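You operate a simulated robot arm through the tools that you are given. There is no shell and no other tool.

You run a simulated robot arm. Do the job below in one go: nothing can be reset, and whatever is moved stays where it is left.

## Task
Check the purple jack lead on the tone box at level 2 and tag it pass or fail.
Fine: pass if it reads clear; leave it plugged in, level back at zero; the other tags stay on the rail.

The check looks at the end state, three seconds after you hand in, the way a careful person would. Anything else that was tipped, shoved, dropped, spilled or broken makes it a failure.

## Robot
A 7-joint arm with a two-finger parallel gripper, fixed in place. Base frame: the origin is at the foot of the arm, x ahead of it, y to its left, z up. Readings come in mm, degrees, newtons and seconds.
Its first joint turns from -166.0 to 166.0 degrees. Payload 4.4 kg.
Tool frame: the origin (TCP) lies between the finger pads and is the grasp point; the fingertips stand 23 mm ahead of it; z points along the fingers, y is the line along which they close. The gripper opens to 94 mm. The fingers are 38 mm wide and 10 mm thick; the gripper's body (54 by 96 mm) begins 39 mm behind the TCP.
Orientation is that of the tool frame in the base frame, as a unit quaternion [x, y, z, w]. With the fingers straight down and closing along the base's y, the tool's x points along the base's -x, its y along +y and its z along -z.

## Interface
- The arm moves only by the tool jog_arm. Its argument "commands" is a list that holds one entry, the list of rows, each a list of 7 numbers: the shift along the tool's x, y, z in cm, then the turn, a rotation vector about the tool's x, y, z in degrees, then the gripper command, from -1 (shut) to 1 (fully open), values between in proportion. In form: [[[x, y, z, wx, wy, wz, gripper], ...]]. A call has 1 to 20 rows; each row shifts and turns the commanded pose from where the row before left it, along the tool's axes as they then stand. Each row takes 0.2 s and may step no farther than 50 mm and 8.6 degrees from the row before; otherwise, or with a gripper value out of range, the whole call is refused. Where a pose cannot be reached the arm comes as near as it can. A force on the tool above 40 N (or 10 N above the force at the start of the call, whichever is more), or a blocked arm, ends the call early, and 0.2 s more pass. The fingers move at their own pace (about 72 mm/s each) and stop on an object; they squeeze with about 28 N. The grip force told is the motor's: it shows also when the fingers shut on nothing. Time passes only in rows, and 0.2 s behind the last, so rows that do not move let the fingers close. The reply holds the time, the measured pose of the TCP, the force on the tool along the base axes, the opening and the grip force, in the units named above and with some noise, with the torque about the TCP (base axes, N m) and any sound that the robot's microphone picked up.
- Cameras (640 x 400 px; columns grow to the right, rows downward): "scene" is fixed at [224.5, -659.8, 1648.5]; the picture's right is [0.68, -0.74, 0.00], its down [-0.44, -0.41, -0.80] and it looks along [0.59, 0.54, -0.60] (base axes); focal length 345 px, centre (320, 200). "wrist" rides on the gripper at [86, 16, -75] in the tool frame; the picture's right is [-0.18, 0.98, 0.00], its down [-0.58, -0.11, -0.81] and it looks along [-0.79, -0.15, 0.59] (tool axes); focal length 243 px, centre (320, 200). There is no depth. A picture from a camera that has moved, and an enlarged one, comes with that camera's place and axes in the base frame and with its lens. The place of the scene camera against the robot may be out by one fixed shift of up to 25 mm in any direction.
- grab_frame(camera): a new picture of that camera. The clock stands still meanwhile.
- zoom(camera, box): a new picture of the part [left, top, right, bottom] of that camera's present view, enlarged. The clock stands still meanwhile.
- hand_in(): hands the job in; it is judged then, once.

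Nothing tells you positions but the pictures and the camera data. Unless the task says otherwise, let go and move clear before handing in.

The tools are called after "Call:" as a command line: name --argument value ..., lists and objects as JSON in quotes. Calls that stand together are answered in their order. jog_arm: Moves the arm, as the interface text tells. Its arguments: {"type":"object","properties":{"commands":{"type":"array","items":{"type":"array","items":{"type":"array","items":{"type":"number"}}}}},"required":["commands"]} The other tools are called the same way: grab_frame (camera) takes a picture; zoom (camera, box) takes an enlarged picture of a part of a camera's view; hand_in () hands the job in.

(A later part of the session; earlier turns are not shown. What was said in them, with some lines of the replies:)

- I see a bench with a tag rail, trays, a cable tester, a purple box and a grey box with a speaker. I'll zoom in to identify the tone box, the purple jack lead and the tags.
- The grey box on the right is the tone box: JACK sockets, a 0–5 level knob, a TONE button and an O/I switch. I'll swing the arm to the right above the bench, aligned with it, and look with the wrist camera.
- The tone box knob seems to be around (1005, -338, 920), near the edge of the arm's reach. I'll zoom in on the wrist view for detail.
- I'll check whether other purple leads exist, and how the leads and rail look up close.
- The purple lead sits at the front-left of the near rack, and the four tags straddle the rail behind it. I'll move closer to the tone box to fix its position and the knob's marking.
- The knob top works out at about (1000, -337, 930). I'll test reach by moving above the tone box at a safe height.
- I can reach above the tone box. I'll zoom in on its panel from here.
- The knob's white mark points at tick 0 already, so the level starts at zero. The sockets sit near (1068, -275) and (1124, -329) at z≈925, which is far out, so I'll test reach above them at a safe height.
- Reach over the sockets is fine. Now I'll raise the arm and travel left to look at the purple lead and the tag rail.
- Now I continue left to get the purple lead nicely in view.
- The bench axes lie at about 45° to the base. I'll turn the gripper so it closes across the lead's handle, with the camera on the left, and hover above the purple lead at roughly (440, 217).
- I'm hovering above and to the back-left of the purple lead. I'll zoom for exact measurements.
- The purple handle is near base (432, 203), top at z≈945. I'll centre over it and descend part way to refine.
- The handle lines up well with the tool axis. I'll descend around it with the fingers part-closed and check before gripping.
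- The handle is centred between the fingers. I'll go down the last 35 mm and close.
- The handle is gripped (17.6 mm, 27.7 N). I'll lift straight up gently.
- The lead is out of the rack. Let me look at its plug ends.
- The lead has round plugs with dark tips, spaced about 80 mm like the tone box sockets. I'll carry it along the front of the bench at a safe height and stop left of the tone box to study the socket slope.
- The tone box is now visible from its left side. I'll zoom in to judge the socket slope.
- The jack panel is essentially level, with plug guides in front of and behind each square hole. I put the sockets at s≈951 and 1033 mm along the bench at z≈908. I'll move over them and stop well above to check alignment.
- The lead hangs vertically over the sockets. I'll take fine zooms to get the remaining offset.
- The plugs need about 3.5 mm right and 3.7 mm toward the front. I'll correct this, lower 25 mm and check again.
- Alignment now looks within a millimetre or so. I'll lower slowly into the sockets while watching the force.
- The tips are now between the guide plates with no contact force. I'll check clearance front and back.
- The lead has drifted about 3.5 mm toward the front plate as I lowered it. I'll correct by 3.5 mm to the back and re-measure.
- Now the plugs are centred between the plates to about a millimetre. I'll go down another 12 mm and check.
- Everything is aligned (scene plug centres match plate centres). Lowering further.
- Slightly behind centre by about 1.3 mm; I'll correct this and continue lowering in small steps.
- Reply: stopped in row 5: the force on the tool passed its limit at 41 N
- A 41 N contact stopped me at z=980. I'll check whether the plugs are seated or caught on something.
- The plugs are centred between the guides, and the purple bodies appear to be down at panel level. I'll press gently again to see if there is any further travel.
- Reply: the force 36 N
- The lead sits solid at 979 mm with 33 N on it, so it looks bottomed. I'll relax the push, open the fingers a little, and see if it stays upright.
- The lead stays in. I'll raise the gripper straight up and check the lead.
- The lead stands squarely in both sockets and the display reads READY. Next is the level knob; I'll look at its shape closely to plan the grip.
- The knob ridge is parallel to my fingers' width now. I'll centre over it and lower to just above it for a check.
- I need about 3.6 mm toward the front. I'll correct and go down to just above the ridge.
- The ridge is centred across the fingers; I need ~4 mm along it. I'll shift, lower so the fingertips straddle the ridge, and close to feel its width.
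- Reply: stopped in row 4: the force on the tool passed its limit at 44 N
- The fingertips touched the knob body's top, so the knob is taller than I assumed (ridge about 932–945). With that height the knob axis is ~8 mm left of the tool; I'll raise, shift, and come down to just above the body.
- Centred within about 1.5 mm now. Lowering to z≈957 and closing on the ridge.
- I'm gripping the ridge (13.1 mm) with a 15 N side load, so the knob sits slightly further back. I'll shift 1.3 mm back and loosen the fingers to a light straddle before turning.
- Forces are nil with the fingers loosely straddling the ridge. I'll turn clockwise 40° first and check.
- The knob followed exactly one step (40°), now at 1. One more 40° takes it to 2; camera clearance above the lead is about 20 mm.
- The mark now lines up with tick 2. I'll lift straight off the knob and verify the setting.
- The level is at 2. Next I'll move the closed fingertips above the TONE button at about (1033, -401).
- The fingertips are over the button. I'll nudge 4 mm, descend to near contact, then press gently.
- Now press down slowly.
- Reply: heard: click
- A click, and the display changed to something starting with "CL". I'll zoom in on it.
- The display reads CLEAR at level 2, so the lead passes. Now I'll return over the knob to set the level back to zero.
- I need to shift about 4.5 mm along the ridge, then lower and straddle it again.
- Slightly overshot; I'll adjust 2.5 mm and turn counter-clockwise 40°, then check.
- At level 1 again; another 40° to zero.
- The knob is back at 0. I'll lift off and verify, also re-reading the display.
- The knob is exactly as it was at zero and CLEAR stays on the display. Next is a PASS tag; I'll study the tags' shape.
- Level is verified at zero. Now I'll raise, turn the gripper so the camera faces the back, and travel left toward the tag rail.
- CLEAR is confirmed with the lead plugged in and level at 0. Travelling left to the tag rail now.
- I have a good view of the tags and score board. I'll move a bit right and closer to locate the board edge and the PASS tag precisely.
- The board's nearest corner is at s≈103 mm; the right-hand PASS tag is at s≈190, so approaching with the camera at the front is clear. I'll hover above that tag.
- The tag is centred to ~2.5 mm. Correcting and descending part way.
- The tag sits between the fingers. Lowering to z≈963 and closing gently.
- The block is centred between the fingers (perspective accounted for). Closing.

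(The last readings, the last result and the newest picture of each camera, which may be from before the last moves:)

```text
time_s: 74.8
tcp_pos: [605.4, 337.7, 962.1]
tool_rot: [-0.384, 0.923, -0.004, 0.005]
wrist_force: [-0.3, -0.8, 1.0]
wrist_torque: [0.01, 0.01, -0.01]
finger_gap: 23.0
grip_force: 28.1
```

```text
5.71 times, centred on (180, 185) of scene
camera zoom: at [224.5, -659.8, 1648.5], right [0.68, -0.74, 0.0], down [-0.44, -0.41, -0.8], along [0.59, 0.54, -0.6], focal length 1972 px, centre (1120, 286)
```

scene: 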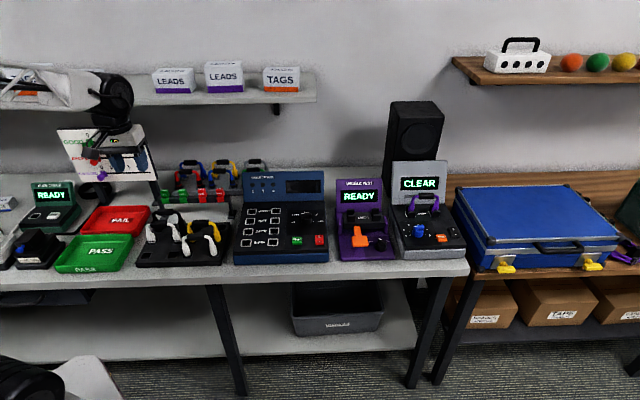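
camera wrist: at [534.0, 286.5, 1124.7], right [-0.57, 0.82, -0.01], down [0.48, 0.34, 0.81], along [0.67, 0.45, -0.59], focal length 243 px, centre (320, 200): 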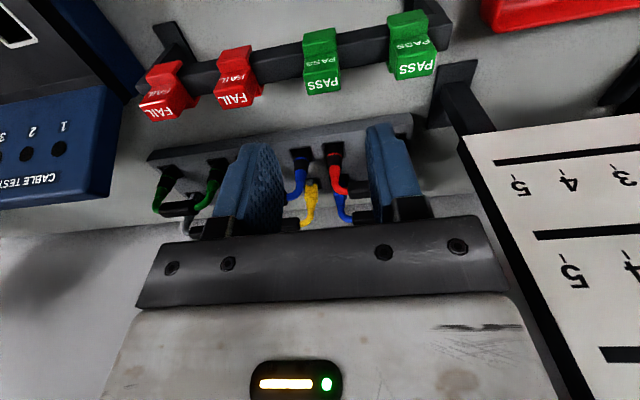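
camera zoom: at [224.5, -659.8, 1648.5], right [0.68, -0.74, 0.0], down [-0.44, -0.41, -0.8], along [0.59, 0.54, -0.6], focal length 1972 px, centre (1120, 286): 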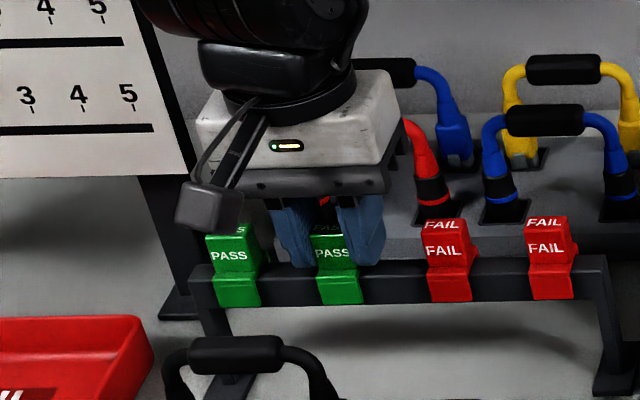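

The tag is gripped at 23 mm. Lifting straight up.

Call:
jog_arm --commands '[[[0, 0, -0.8, 0, 0, 0, -1], [0, 0, -1.0, 0, 0, 0, -1], [0, 0, -1.5, 0, 0, 0, -1], [0, 0, -2.5, 0, 0, 0, -1], [0, 0, -3, 0, 0, 0, -1], [0, 0, 0, 0, 0, 0, -1]]]'

Call:
zoom --camera "wrist" --box '[220, 40, 420, 230]'

Call:
zoom --camera "scene" --box '[140, 130, 220, 220]'

```text
time_s: 76.2
tcp_pos: [605.2, 337.6, 1051.2]
tool_rot: [-0.384, 0.923, -0.004, 0.004]
wrist_force: [0.3, 0.6, -0.8]
wrist_torque: [0.0, -0.04, 0.01]
finger_gap: 23.1
grip_force: 28.0
```

```text
2.11 times, centred on (320, 135) of wrist
camera zoom: at [532.4, 288.6, 1126.4], right [-0.57, 0.82, -0.01], down [0.48, 0.34, 0.81], along [0.67, 0.45, -0.59], focal length 511 px, centre (320, 337)
```

zoom: 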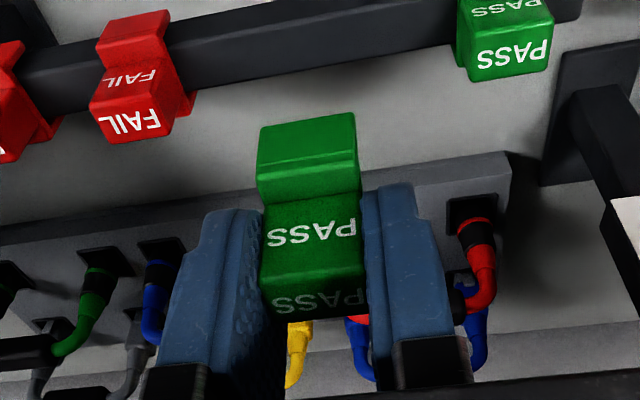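

```text
4.44 times, centred on (180, 175) of scene
camera zoom: at [224.5, -659.8, 1648.5], right [0.68, -0.74, 0.0], down [-0.44, -0.41, -0.8], along [0.59, 0.54, -0.6], focal length 1534 px, centre (942, 311)
```

zoom: 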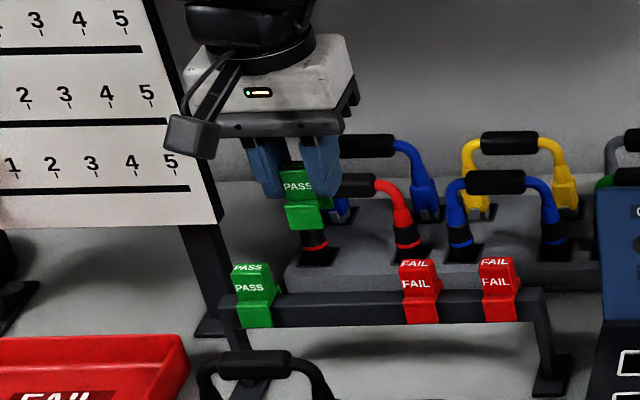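

The PASS tag is in hand and the rail is undisturbed. I'll check the tag's and rail's profile to know the slot geometry.

Call:
zoom --camera "wrist" --box '[260, 30, 400, 130]'

Call:
zoom --camera "scene" --box '[165, 160, 205, 190]'

Call:
zoom --camera "wrist" --box '[220, 30, 290, 90]'

```text
4.00 times, centred on (330, 80) of wrist
camera zoom: at [532.4, 288.6, 1126.4], right [-0.57, 0.82, -0.01], down [0.48, 0.34, 0.81], along [0.67, 0.45, -0.59], focal length 970 px, centre (280, 680)
```

zoom: 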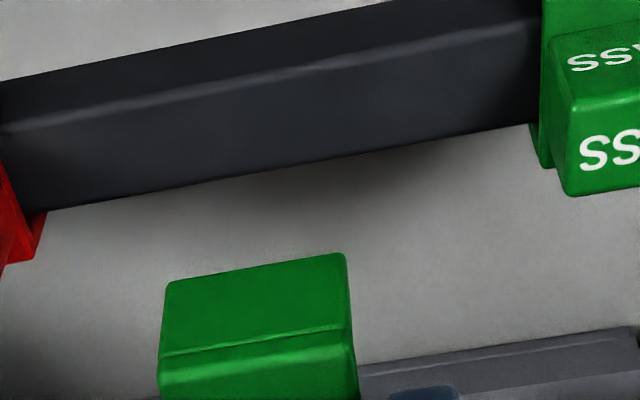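

```text
13.33 times, centred on (185, 175) of scene
camera zoom: at [224.5, -659.8, 1648.5], right [0.68, -0.74, 0.0], down [-0.44, -0.41, -0.8], along [0.59, 0.54, -0.6], focal length 4602 px, centre (2120, 533)
```

zoom: 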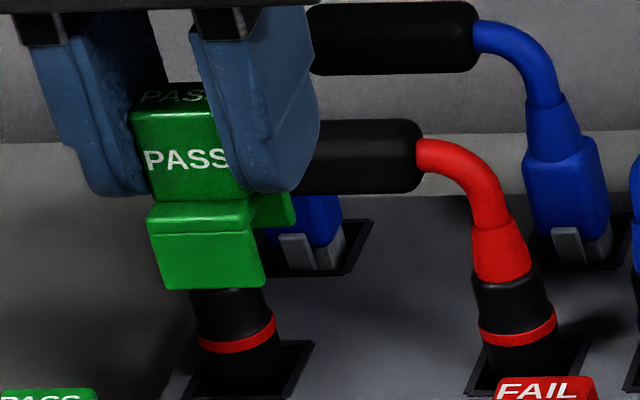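

```text
6.67 times, centred on (255, 60) of wrist
camera zoom: at [532.4, 288.6, 1126.4], right [-0.57, 0.82, -0.01], down [0.48, 0.34, 0.81], along [0.67, 0.45, -0.59], focal length 1618 px, centre (753, 1133)
```

zoom: 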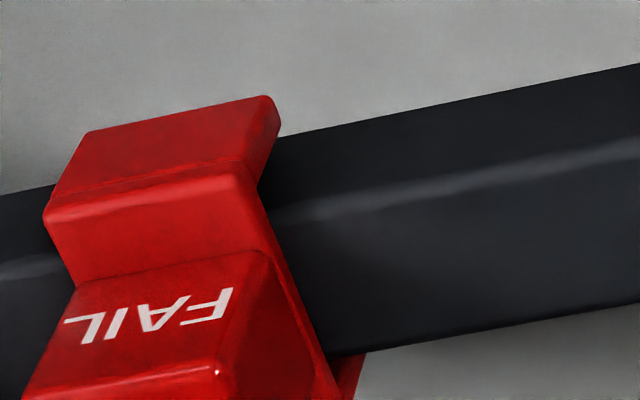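

The rail is about 16–18 mm deep with the block centred on it, close to the handle's 17.5 mm. I'll raise and carry the tag to the tone box.

Call:
jog_arm --commands '[[[0, 0, -4, 0, 0, 0, -1], [0, 0, -4.5, 0, 0, 0, -1], [2.4, 0, -3, 0, 0, 0, -1], [4.4, 0, -2, 0, 0, 0, -1], [3.2, -2, -1.0, 0, 0, 0, -1], [0, -4, 0, 0, 0, 0, -1], [0, -4.6, 0, 0, 0, 0, -1], [0, -4.6, 0, 0, 0, 0, -1], [0, -4.6, 0, 0, 0, 0, -1], [0, -4.6, 0, 0, 0, 0, -1], [0, -4.6, 0, 0, 0, 0, -1], [0, -4.6, 0, 0, 0, 0, -1], [0, -4.6, 0, 0, 0, 0, -1], [0, -4.6, 0, 0, 0, 0, -1], [0, -4.6, 0, 0, 0, 0, -1], [0, -4.6, 0, 0, 0, 0, -1], [0, -4.6, 0, 0, 0, 0, -1], [0, -4, 0, 0, 0, 0, -1], [0, 0, 0, 0, 0, 0, -1]]]'

Call:
grab_frame --camera "scene"

Call:
grab_frame --camera "wrist"

```text
time_s: 80.2
tcp_pos: [960.0, -163.0, 1199.6]
tool_rot: [-0.384, 0.923, -0.004, 0.004]
wrist_force: [-0.5, 0.2, 0.0]
wrist_torque: [0.02, -0.03, -0.01]
finger_gap: 23.1
grip_force: 27.6
```

```text
taken
```

scene: 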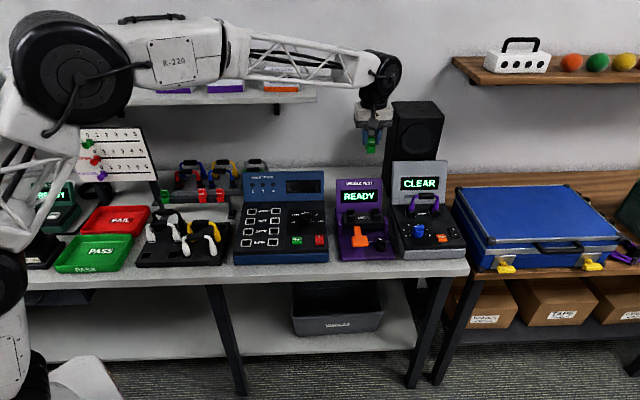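

```text
taken
camera wrist: at [886.7, -212.1, 1274.0], right [-0.57, 0.82, -0.01], down [0.48, 0.34, 0.81], along [0.67, 0.45, -0.59], focal length 243 px, centre (320, 200)
```

wrist: 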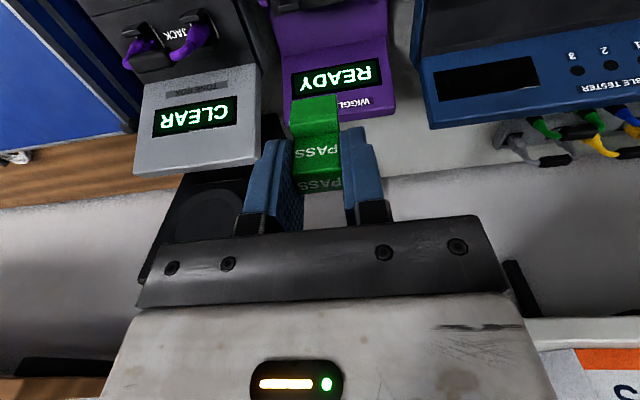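

Continuing to above the lead handle.

Call:
jog_arm --commands '[[[-0.16, -3.98, 0, 0, 0, 0, -1], [-0.16, -3.98, 0, 0, 0, 0, -1], [-0.16, -3.98, 0, 0, 0, 0, -1], [-0.16, -3.98, 0, 0, 0, 0, -1], [-0.16, -3.98, 0, 0, 0, 0, -1], [0, 0, 3.0, 0, 0, 0, -1], [0, 0, 3.0, 0, 0, 0, -1], [0, 0, 2.0, 0, 0, 0, -1], [0, 0, 2.0, 0, 0, 0, -1], [0, 0, 0, 0, 0, 0, -1], [0, 0, 0, 0, 0, 0, -1]]]'

Call:
zoom --camera "wrist" --box '[220, 40, 420, 220]'

Call:
zoom --camera "scene" --box '[395, 140, 465, 220]'

```text
time_s: 82.6
tcp_pos: [1108.8, -296.3, 1105.4]
tool_rot: [-0.384, 0.923, -0.004, 0.004]
wrist_force: [0.9, -1.2, 0.0]
wrist_torque: [0.01, 0.02, -0.02]
finger_gap: 22.9
grip_force: 27.7
```

```text
2.22 times, centred on (320, 130) of wrist
camera zoom: at [1036.0, -346.5, 1179.9], right [-0.57, 0.82, -0.01], down [0.48, 0.34, 0.81], along [0.67, 0.45, -0.59], focal length 539 px, centre (320, 356)
```

zoom: 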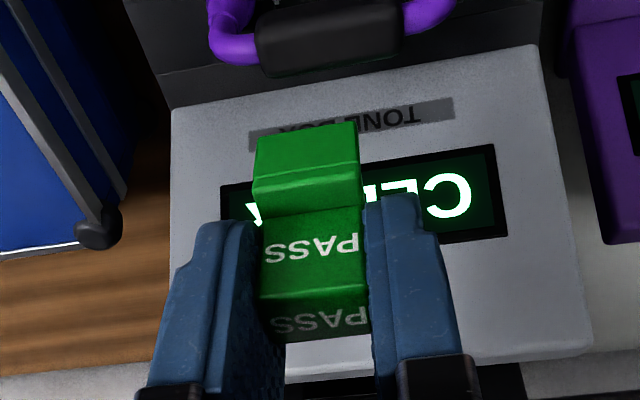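

```text
5.00 times, centred on (430, 180) of scene
camera zoom: at [224.5, -659.8, 1648.5], right [0.68, -0.74, 0.0], down [-0.44, -0.41, -0.8], along [0.59, 0.54, -0.6], focal length 1726 px, centre (-230, 300)
```

zoom: 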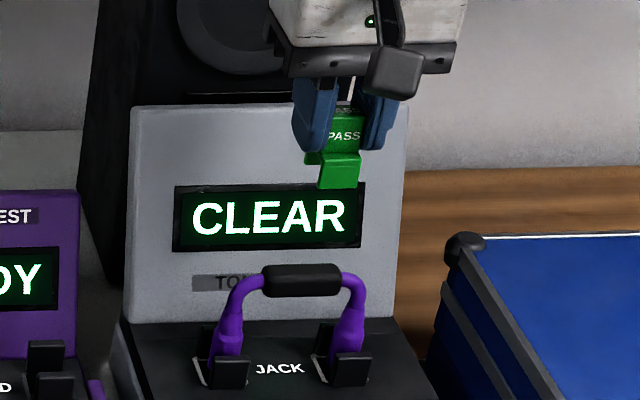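

The tag is about 4 mm right of the handle's centre. I'll correct and lower 50 mm.

Call:
jog_arm --commands '[[[0, 0.37, 1.5, 0, 0, 0, -1], [0, 0, 2.0, 0, 0, 0, -1], [0, 0, 1.5, 0, 0, 0, -1], [0, 0, 0, 0, 0, 0, -1], [0, 0, 0, 0, 0, 0, -1]]]'

Call:
zoom --camera "wrist" --box '[240, 40, 400, 180]'

Call:
zoom --camera "scene" --box '[400, 165, 450, 215]'

```text
time_s: 83.8
tcp_pos: [1105.5, -294.8, 1054.3]
tool_rot: [-0.383, 0.924, -0.004, 0.004]
wrist_force: [0.7, 0.0, 0.4]
wrist_torque: [0.02, -0.01, 0.0]
finger_gap: 23.0
grip_force: 27.9
```

```text
2.86 times, centred on (320, 110) of wrist
camera zoom: at [1032.7, -344.4, 1128.8], right [-0.57, 0.82, -0.01], down [0.48, 0.34, 0.81], along [0.67, 0.45, -0.59], focal length 693 px, centre (320, 457)
```

zoom: 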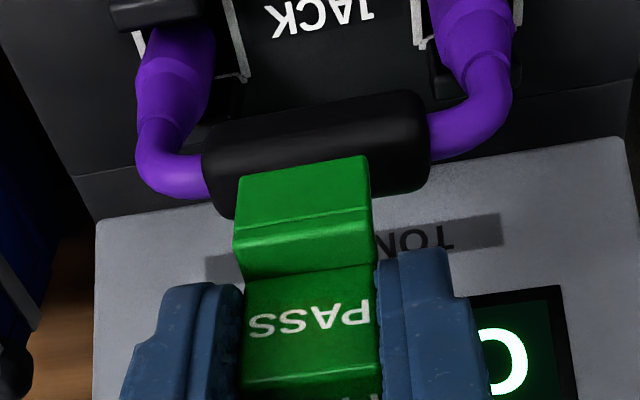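

```text
8.00 times, centred on (425, 190) of scene
camera zoom: at [224.5, -659.8, 1648.5], right [0.68, -0.74, 0.0], down [-0.44, -0.41, -0.8], along [0.59, 0.54, -0.6], focal length 2761 px, centre (-520, 280)
```

zoom: 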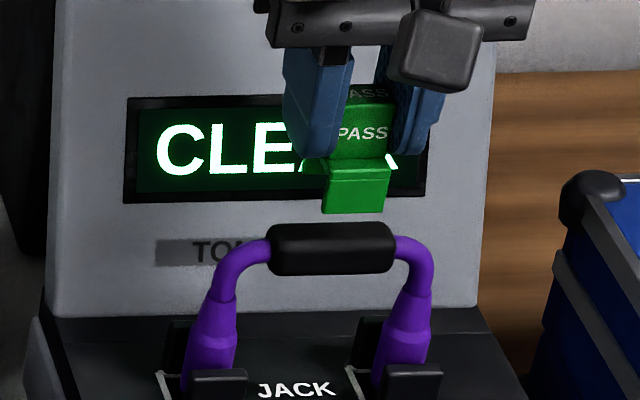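

The handle centre and tag centre agree to within about a millimetre. Lowering to just above the handle.

Call:
jog_arm --commands '[[[0, 0, 0.9, 0, 0, 0, -1], [0, 0, 0.9, 0, 0, 0, -1], [0, 0, 0, 0, 0, 0, -1], [0, 0, 0, 0, 0, 0, -1]]]'

Call:
zoom --camera "wrist" --box '[240, 60, 400, 200]'

Call:
zoom --camera "scene" --box '[405, 175, 445, 205]'

```text
time_s: 84.8
tcp_pos: [1105.4, -295.5, 1034.6]
tool_rot: [-0.383, 0.924, -0.003, 0.005]
wrist_force: [1.0, 0.7, -0.2]
wrist_torque: [-0.01, 0.02, 0.0]
finger_gap: 22.8
grip_force: 28.9
```

```text
2.86 times, centred on (320, 130) of wrist
camera zoom: at [1033.0, -344.9, 1109.3], right [-0.57, 0.82, -0.01], down [0.48, 0.34, 0.81], along [0.67, 0.45, -0.59], focal length 693 px, centre (320, 400)
```

zoom: 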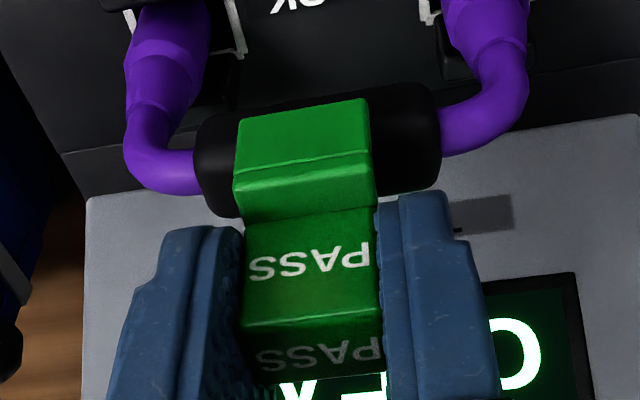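

```text
13.33 times, centred on (425, 190) of scene
camera zoom: at [224.5, -659.8, 1648.5], right [0.68, -0.74, 0.0], down [-0.44, -0.41, -0.8], along [0.59, 0.54, -0.6], focal length 4602 px, centre (-1080, 333)
```

zoom: 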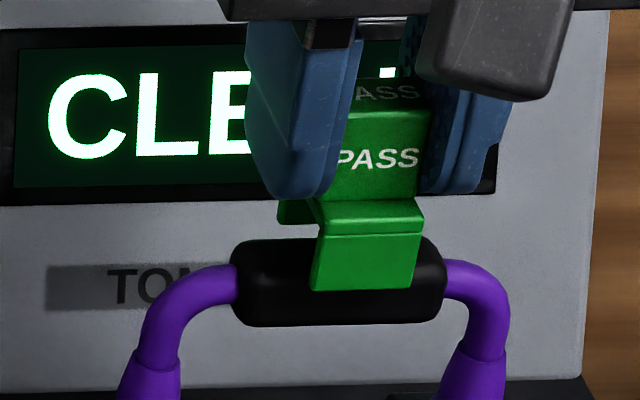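

Nearly there: I'll shift 1 mm back and lower in small steps, watching the force.

Call:
jog_arm --commands '[[[-0.1, 0, 0.2, 0, 0, 0, -1], [0, 0, 0.2, 0, 0, 0, -1], [0, 0, 0.2, 0, 0, 0, -1], [0, 0, 0, 0, 0, 0, -1], [0, 0, 0, 0, 0, 0, -1]]]'

Call:
zoom --camera "wrist" --box '[240, 60, 400, 200]'

Call:
zoom --camera "scene" --box '[405, 175, 445, 205]'

```text
time_s: 86.0
tcp_pos: [1106.3, -294.4, 1029.0]
tool_rot: [-0.383, 0.924, -0.004, 0.005]
wrist_force: [-0.5, 0.5, -0.8]
wrist_torque: [-0.01, 0.0, 0.03]
finger_gap: 22.7
grip_force: 27.6
```

```text
2.86 times, centred on (320, 130) of wrist
camera zoom: at [1033.2, -344.0, 1102.9], right [-0.57, 0.82, -0.01], down [0.48, 0.34, 0.81], along [0.67, 0.45, -0.59], focal length 693 px, centre (320, 400)
```

zoom: 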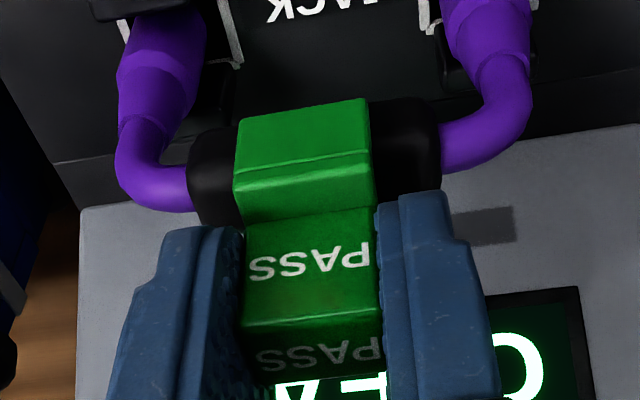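

```text
13.33 times, centred on (425, 190) of scene
camera zoom: at [224.5, -659.8, 1648.5], right [0.68, -0.74, 0.0], down [-0.44, -0.41, -0.8], along [0.59, 0.54, -0.6], focal length 4602 px, centre (-1080, 333)
```

zoom: 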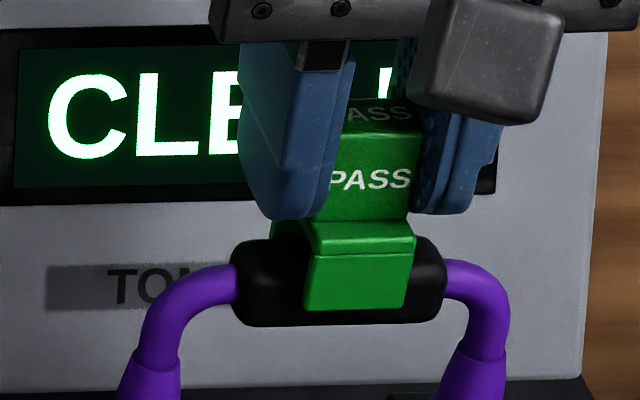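

No contact force yet; continuing down in small steps.

Call:
jog_arm --commands '[[[0, 0, 0.2, 0, 0, 0, -1], [0, 0, 0.2, 0, 0, 0, -1], [0, 0, 0.1, 0, 0, 0, -1], [0, 0, 0, 0, 0, 0, -1], [0, 0, 0, 0, 0, 0, -1]]]'

Call:
zoom --camera "wrist" --box '[240, 60, 400, 200]'

Call:
zoom --camera "scene" --box '[405, 175, 445, 205]'

```text
time_s: 87.2
tcp_pos: [1108.2, -293.1, 1024.4]
tool_rot: [-0.383, 0.924, -0.004, 0.004]
wrist_force: [-0.1, 0.0, -0.3]
wrist_torque: [-0.02, -0.03, 0.02]
finger_gap: 23.1
grip_force: 27.9
```

```text
2.86 times, centred on (320, 130) of wrist
camera zoom: at [1034.9, -343.2, 1099.2], right [-0.57, 0.82, -0.01], down [0.48, 0.34, 0.81], along [0.67, 0.45, -0.59], focal length 693 px, centre (320, 400)
```

zoom: 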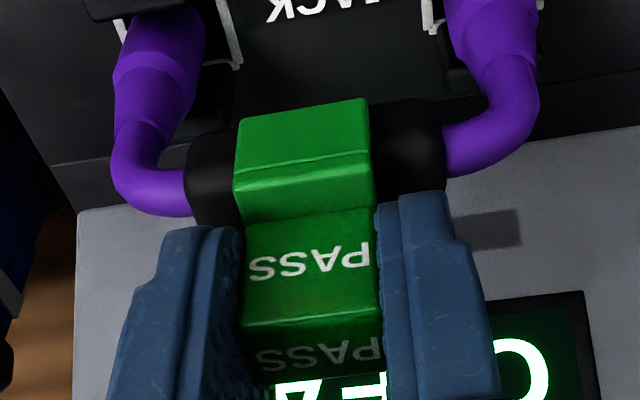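

```text
13.33 times, centred on (425, 190) of scene
camera zoom: at [224.5, -659.8, 1648.5], right [0.68, -0.74, 0.0], down [-0.44, -0.41, -0.8], along [0.59, 0.54, -0.6], focal length 4602 px, centre (-1080, 333)
```

zoom: 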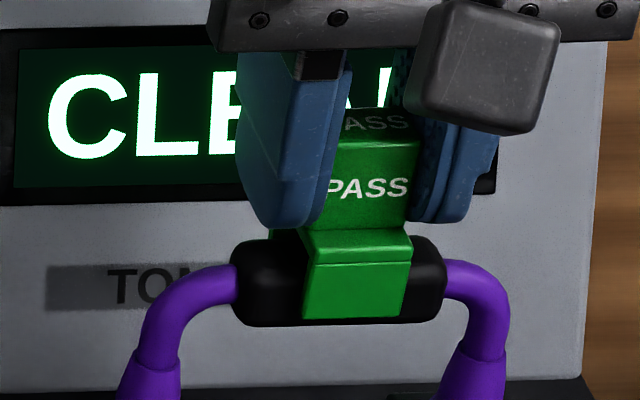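

Still no contact, and the skirts are now below the handle's top on both sides. Continuing to seat it.

Call:
jog_arm --commands '[[[0.08, 0, 0.2, 0, 0, 0, -1], [0, 0, 0.2, 0, 0, 0, -1], [0, 0, 0, 0, 0, 0, -1], [0, 0, 0, 0, 0, 0, -1]]]'

Call:
zoom --camera "scene" --box '[405, 175, 445, 205]'

```text
time_s: 88.2
tcp_pos: [1107.5, -294.0, 1020.0]
tool_rot: [-0.383, 0.924, -0.004, 0.004]
wrist_force: [0.2, -0.4, -0.4]
wrist_torque: [-0.03, 0.01, -0.02]
finger_gap: 23.2
grip_force: 28.1
```

```text
13.33 times, centred on (425, 190) of scene
camera zoom: at [224.5, -659.8, 1648.5], right [0.68, -0.74, 0.0], down [-0.44, -0.41, -0.8], along [0.59, 0.54, -0.6], focal length 4602 px, centre (-1080, 333)
```

zoom: 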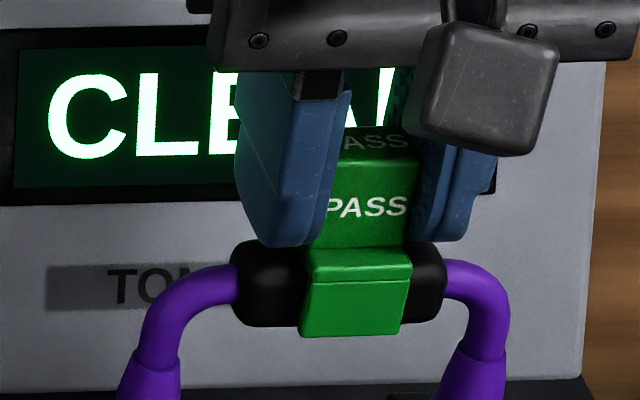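

The tag's front and back skirts now straddle the handle. A few more millimetres to seat.

Call:
jog_arm --commands '[[[0, 0, 0.2, 0, 0, 0, -1], [0, 0, 0.2, 0, 0, 0, -1], [0, 0, 0, 0, 0, 0, -1], [0, 0, 0, 0, 0, 0, -1]]]'

Call:
zoom --camera "scene" --box '[405, 175, 445, 205]'

Call:
zoom --camera "wrist" --box '[240, 60, 400, 200]'

```text
time_s: 89.2
tcp_pos: [1108.4, -293.8, 1017.5]
tool_rot: [-0.383, 0.924, -0.004, 0.005]
wrist_force: [0.6, -1.8, 24.1]
wrist_torque: [-0.02, 0.11, -0.01]
finger_gap: 23.0
grip_force: 28.1
```

```text
13.33 times, centred on (425, 190) of scene
camera zoom: at [224.5, -659.8, 1648.5], right [0.68, -0.74, 0.0], down [-0.44, -0.41, -0.8], along [0.59, 0.54, -0.6], focal length 4602 px, centre (-1080, 333)
```

zoom: 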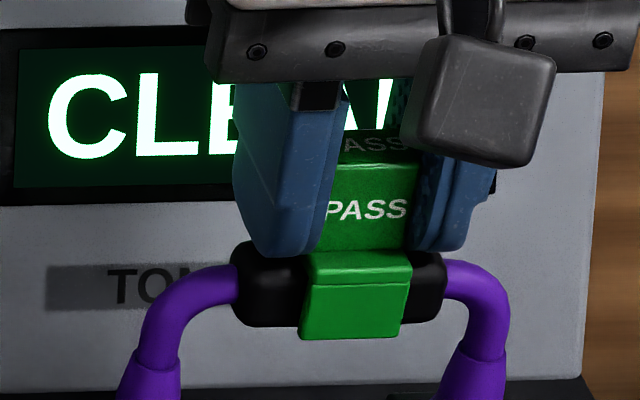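

```text
2.86 times, centred on (320, 130) of wrist
camera zoom: at [1034.6, -344.2, 1091.3], right [-0.57, 0.82, -0.01], down [0.48, 0.34, 0.81], along [0.67, 0.45, -0.58], focal length 693 px, centre (320, 400)
```

zoom: 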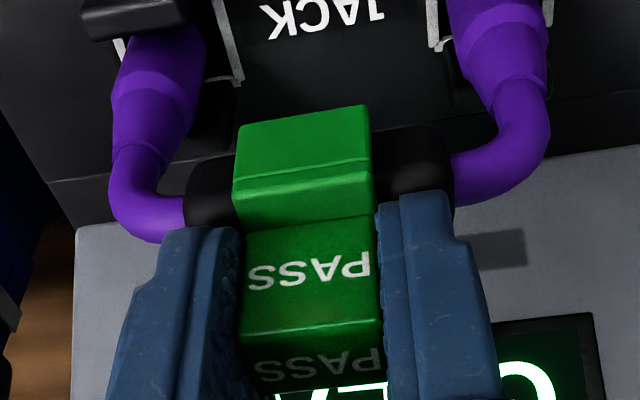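

The tag has bottomed on the handle at z≈1017.5, exactly the seating height expected. I'll relax the push and open the fingers.

Call:
jog_arm --commands '[[[0, 0, -0.18, 0, 0, 0, -1], [0, 0, 0, 0, 0, 0, -0.45], [0, 0, 0, 0, 0, 0, -0.35], [0, 0, 0, 0, 0, 0, -0.35]]]'

Call:
zoom --camera "scene" --box '[405, 175, 445, 205]'

Call:
zoom --camera "wrist" --box '[240, 60, 400, 200]'

```text
time_s: 90.2
tcp_pos: [1107.4, -293.8, 1015.8]
tool_rot: [-0.384, 0.923, -0.003, 0.004]
wrist_force: [0.3, 0.4, 1.0]
wrist_torque: [0.0, 0.01, 0.02]
finger_gap: 30.5
grip_force: 0.1
```

```text
13.33 times, centred on (425, 190) of scene
camera zoom: at [224.5, -659.8, 1648.5], right [0.68, -0.74, 0.0], down [-0.44, -0.41, -0.8], along [0.59, 0.54, -0.6], focal length 4602 px, centre (-1080, 333)
```

zoom: 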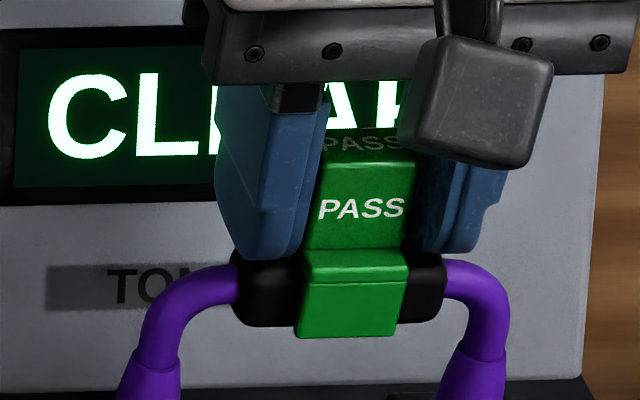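

```text
2.86 times, centred on (320, 130) of wrist
camera zoom: at [1034.6, -343.7, 1090.7], right [-0.57, 0.82, -0.01], down [0.48, 0.34, 0.81], along [0.67, 0.45, -0.59], focal length 693 px, centre (320, 400)
```

zoom: 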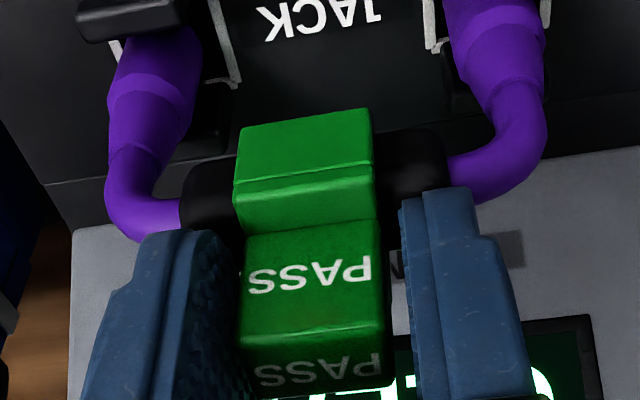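

The tag stands on the handle by itself. Lifting the gripper straight up.

Call:
jog_arm --commands '[[[0, 0, -0.8, 0, 0, 0, -0.3], [0, 0, -1.5, 0, 0, 0, -0.3], [0, 0, -2.5, 0, 0, 0, -0.3], [0, 0, -4, 0, 0, 0, -0.3], [0, 0, -4.5, 0, 0, 0, -0.3], [0, 0, 0, 0, 0, 0, -0.3]]]'

Call:
zoom --camera "scene" --box '[385, 150, 475, 250]'

Call:
zoom --camera "wrist" --box '[220, 0, 420, 180]'

```text
time_s: 91.6
tcp_pos: [1105.7, -294.1, 1150.7]
tool_rot: [-0.383, 0.924, -0.004, 0.004]
wrist_force: [0.0, -0.5, 1.3]
wrist_torque: [-0.01, -0.02, 0.02]
finger_gap: 33.0
grip_force: 0.1
```

```text
4.00 times, centred on (430, 200) of scene
camera zoom: at [224.5, -659.8, 1648.5], right [0.68, -0.74, 0.0], down [-0.44, -0.41, -0.8], along [0.59, 0.54, -0.6], focal length 1380 px, centre (-120, 200)
```

zoom: 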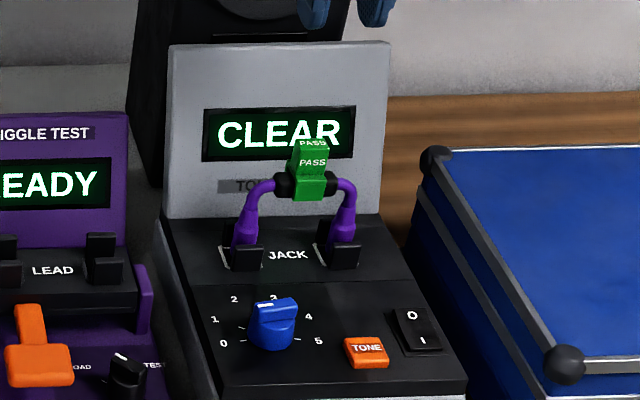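

```text
2.22 times, centred on (320, 90) of wrist
camera zoom: at [1032.3, -344.4, 1225.8], right [-0.57, 0.82, -0.01], down [0.48, 0.34, 0.81], along [0.67, 0.45, -0.59], focal length 539 px, centre (320, 444)
```

zoom: 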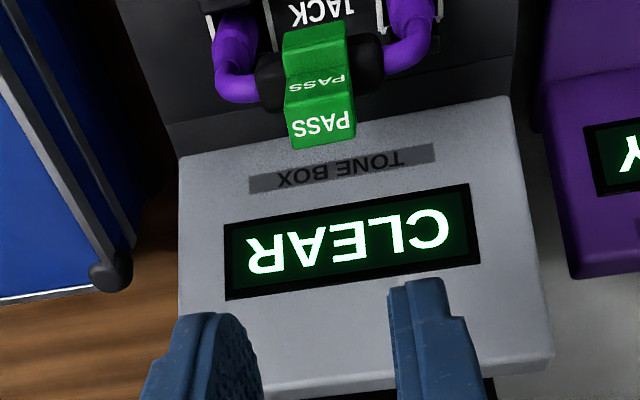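

The PASS tag is on the purple lead, which is still plugged in, and the level is 0. I'll move the arm clear and do a final overall check.

Call:
jog_arm --commands '[[[0, 0, -4, 0, 0, 0, 0], [2, 2, -4, 0, 0, 0, 0], [3, 3.5, 0, 0, 0, 0, 0], [3, 3.5, 0, 0, 0, 0, 0], [3, 3.5, 0, 0, 0, 0, 0], [3, 3.5, 0, 0, 0, 0, 0], [3, 3.5, 0, 0, 0, 0, 0], [0, 4.5, 0, 0, 0, 0, 0], [0, 4.5, 0, 0, 0, 0, 0], [0, 4.5, 0, 0, 0, 0, 0], [0, 0, 0, 0, 0, 0, 0], [0, 0, 0, 0, 0, 0, 0]]]'

Call:
grab_frame --camera "scene"

Call:
zoom --camera "scene" --box '[390, 165, 450, 250]'

Call:
zoom --camera "scene" --box '[120, 150, 250, 280]'

```text
time_s: 94.2
tcp_pos: [754.5, -183.3, 1226.5]
tool_rot: [-0.383, 0.924, -0.004, 0.004]
wrist_force: [0.6, 0.2, 0.4]
wrist_torque: [-0.01, 0.0, -0.01]
finger_gap: 47.0
grip_force: 0.0
```

```text
taken
```

scene: 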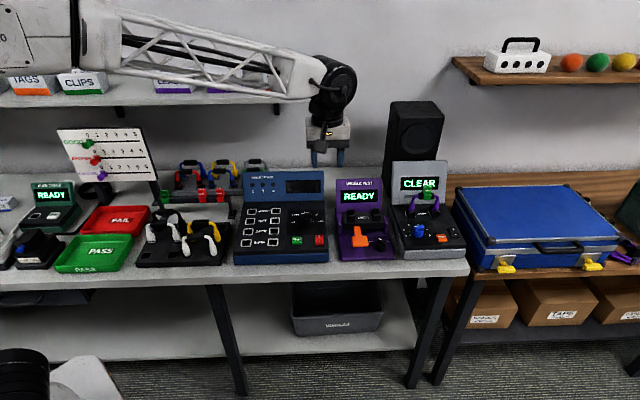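

```text
4.71 times, centred on (420, 208) of scene
camera zoom: at [224.5, -659.8, 1648.5], right [0.68, -0.74, 0.0], down [-0.44, -0.41, -0.8], along [0.59, 0.54, -0.6], focal length 1624 px, centre (-151, 165)
```

zoom: 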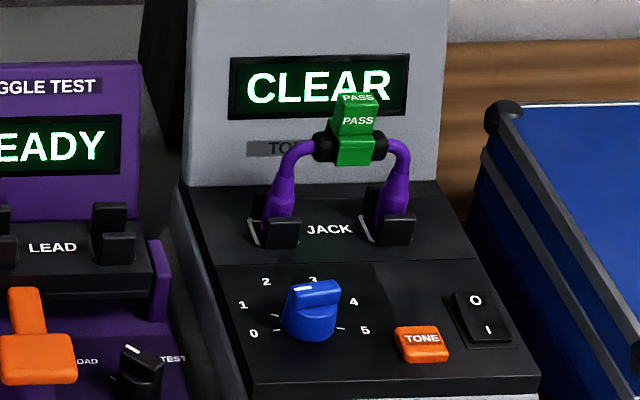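

```text
3.08 times, centred on (185, 215) of scene
camera zoom: at [224.5, -659.8, 1648.5], right [0.68, -0.74, 0.0], down [-0.44, -0.41, -0.8], along [0.59, 0.54, -0.6], focal length 1062 px, centre (735, 154)
```

zoom: 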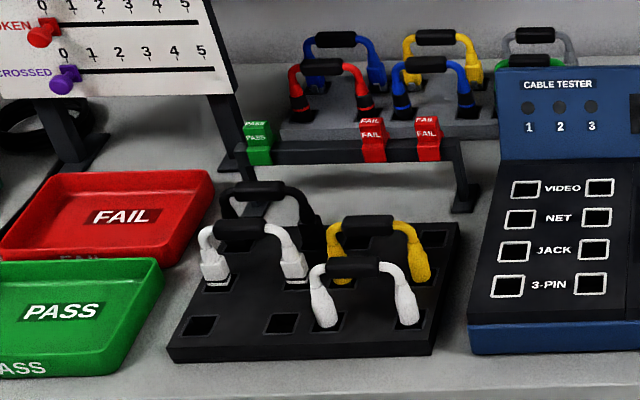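

The tone box reads CLEAR, with the purple lead plugged in and carrying a PASS tag. The level is at 0, the other three tags are on the rail, nothing else looks moved, and the arm is clear. I'm handing in now.

Call:
hand_in

```text
The job is handed in.
```

The purple jack lead read CLEAR on the tone box at level 2, so I tagged it PASS and handed the job in.

- **Lead:** it is still plugged into both JACK sockets, with the PASS tag seated on its handle.
- **Level:** the knob is back at 0. In the pictures it looks the same as it did at the start.
- **Other tags:** the other PASS tag and both FAIL tags are still on the rail.
- **Arm:** it has let go and is clear of the bench. In the last pictures nothing else looked moved or tipped.

I was stopped by the force limit twice: once when the plugs bottomed in the sockets (41 N), and once when the fingertips touched the top of the level knob (44 N). Neither seemed to shift anything.
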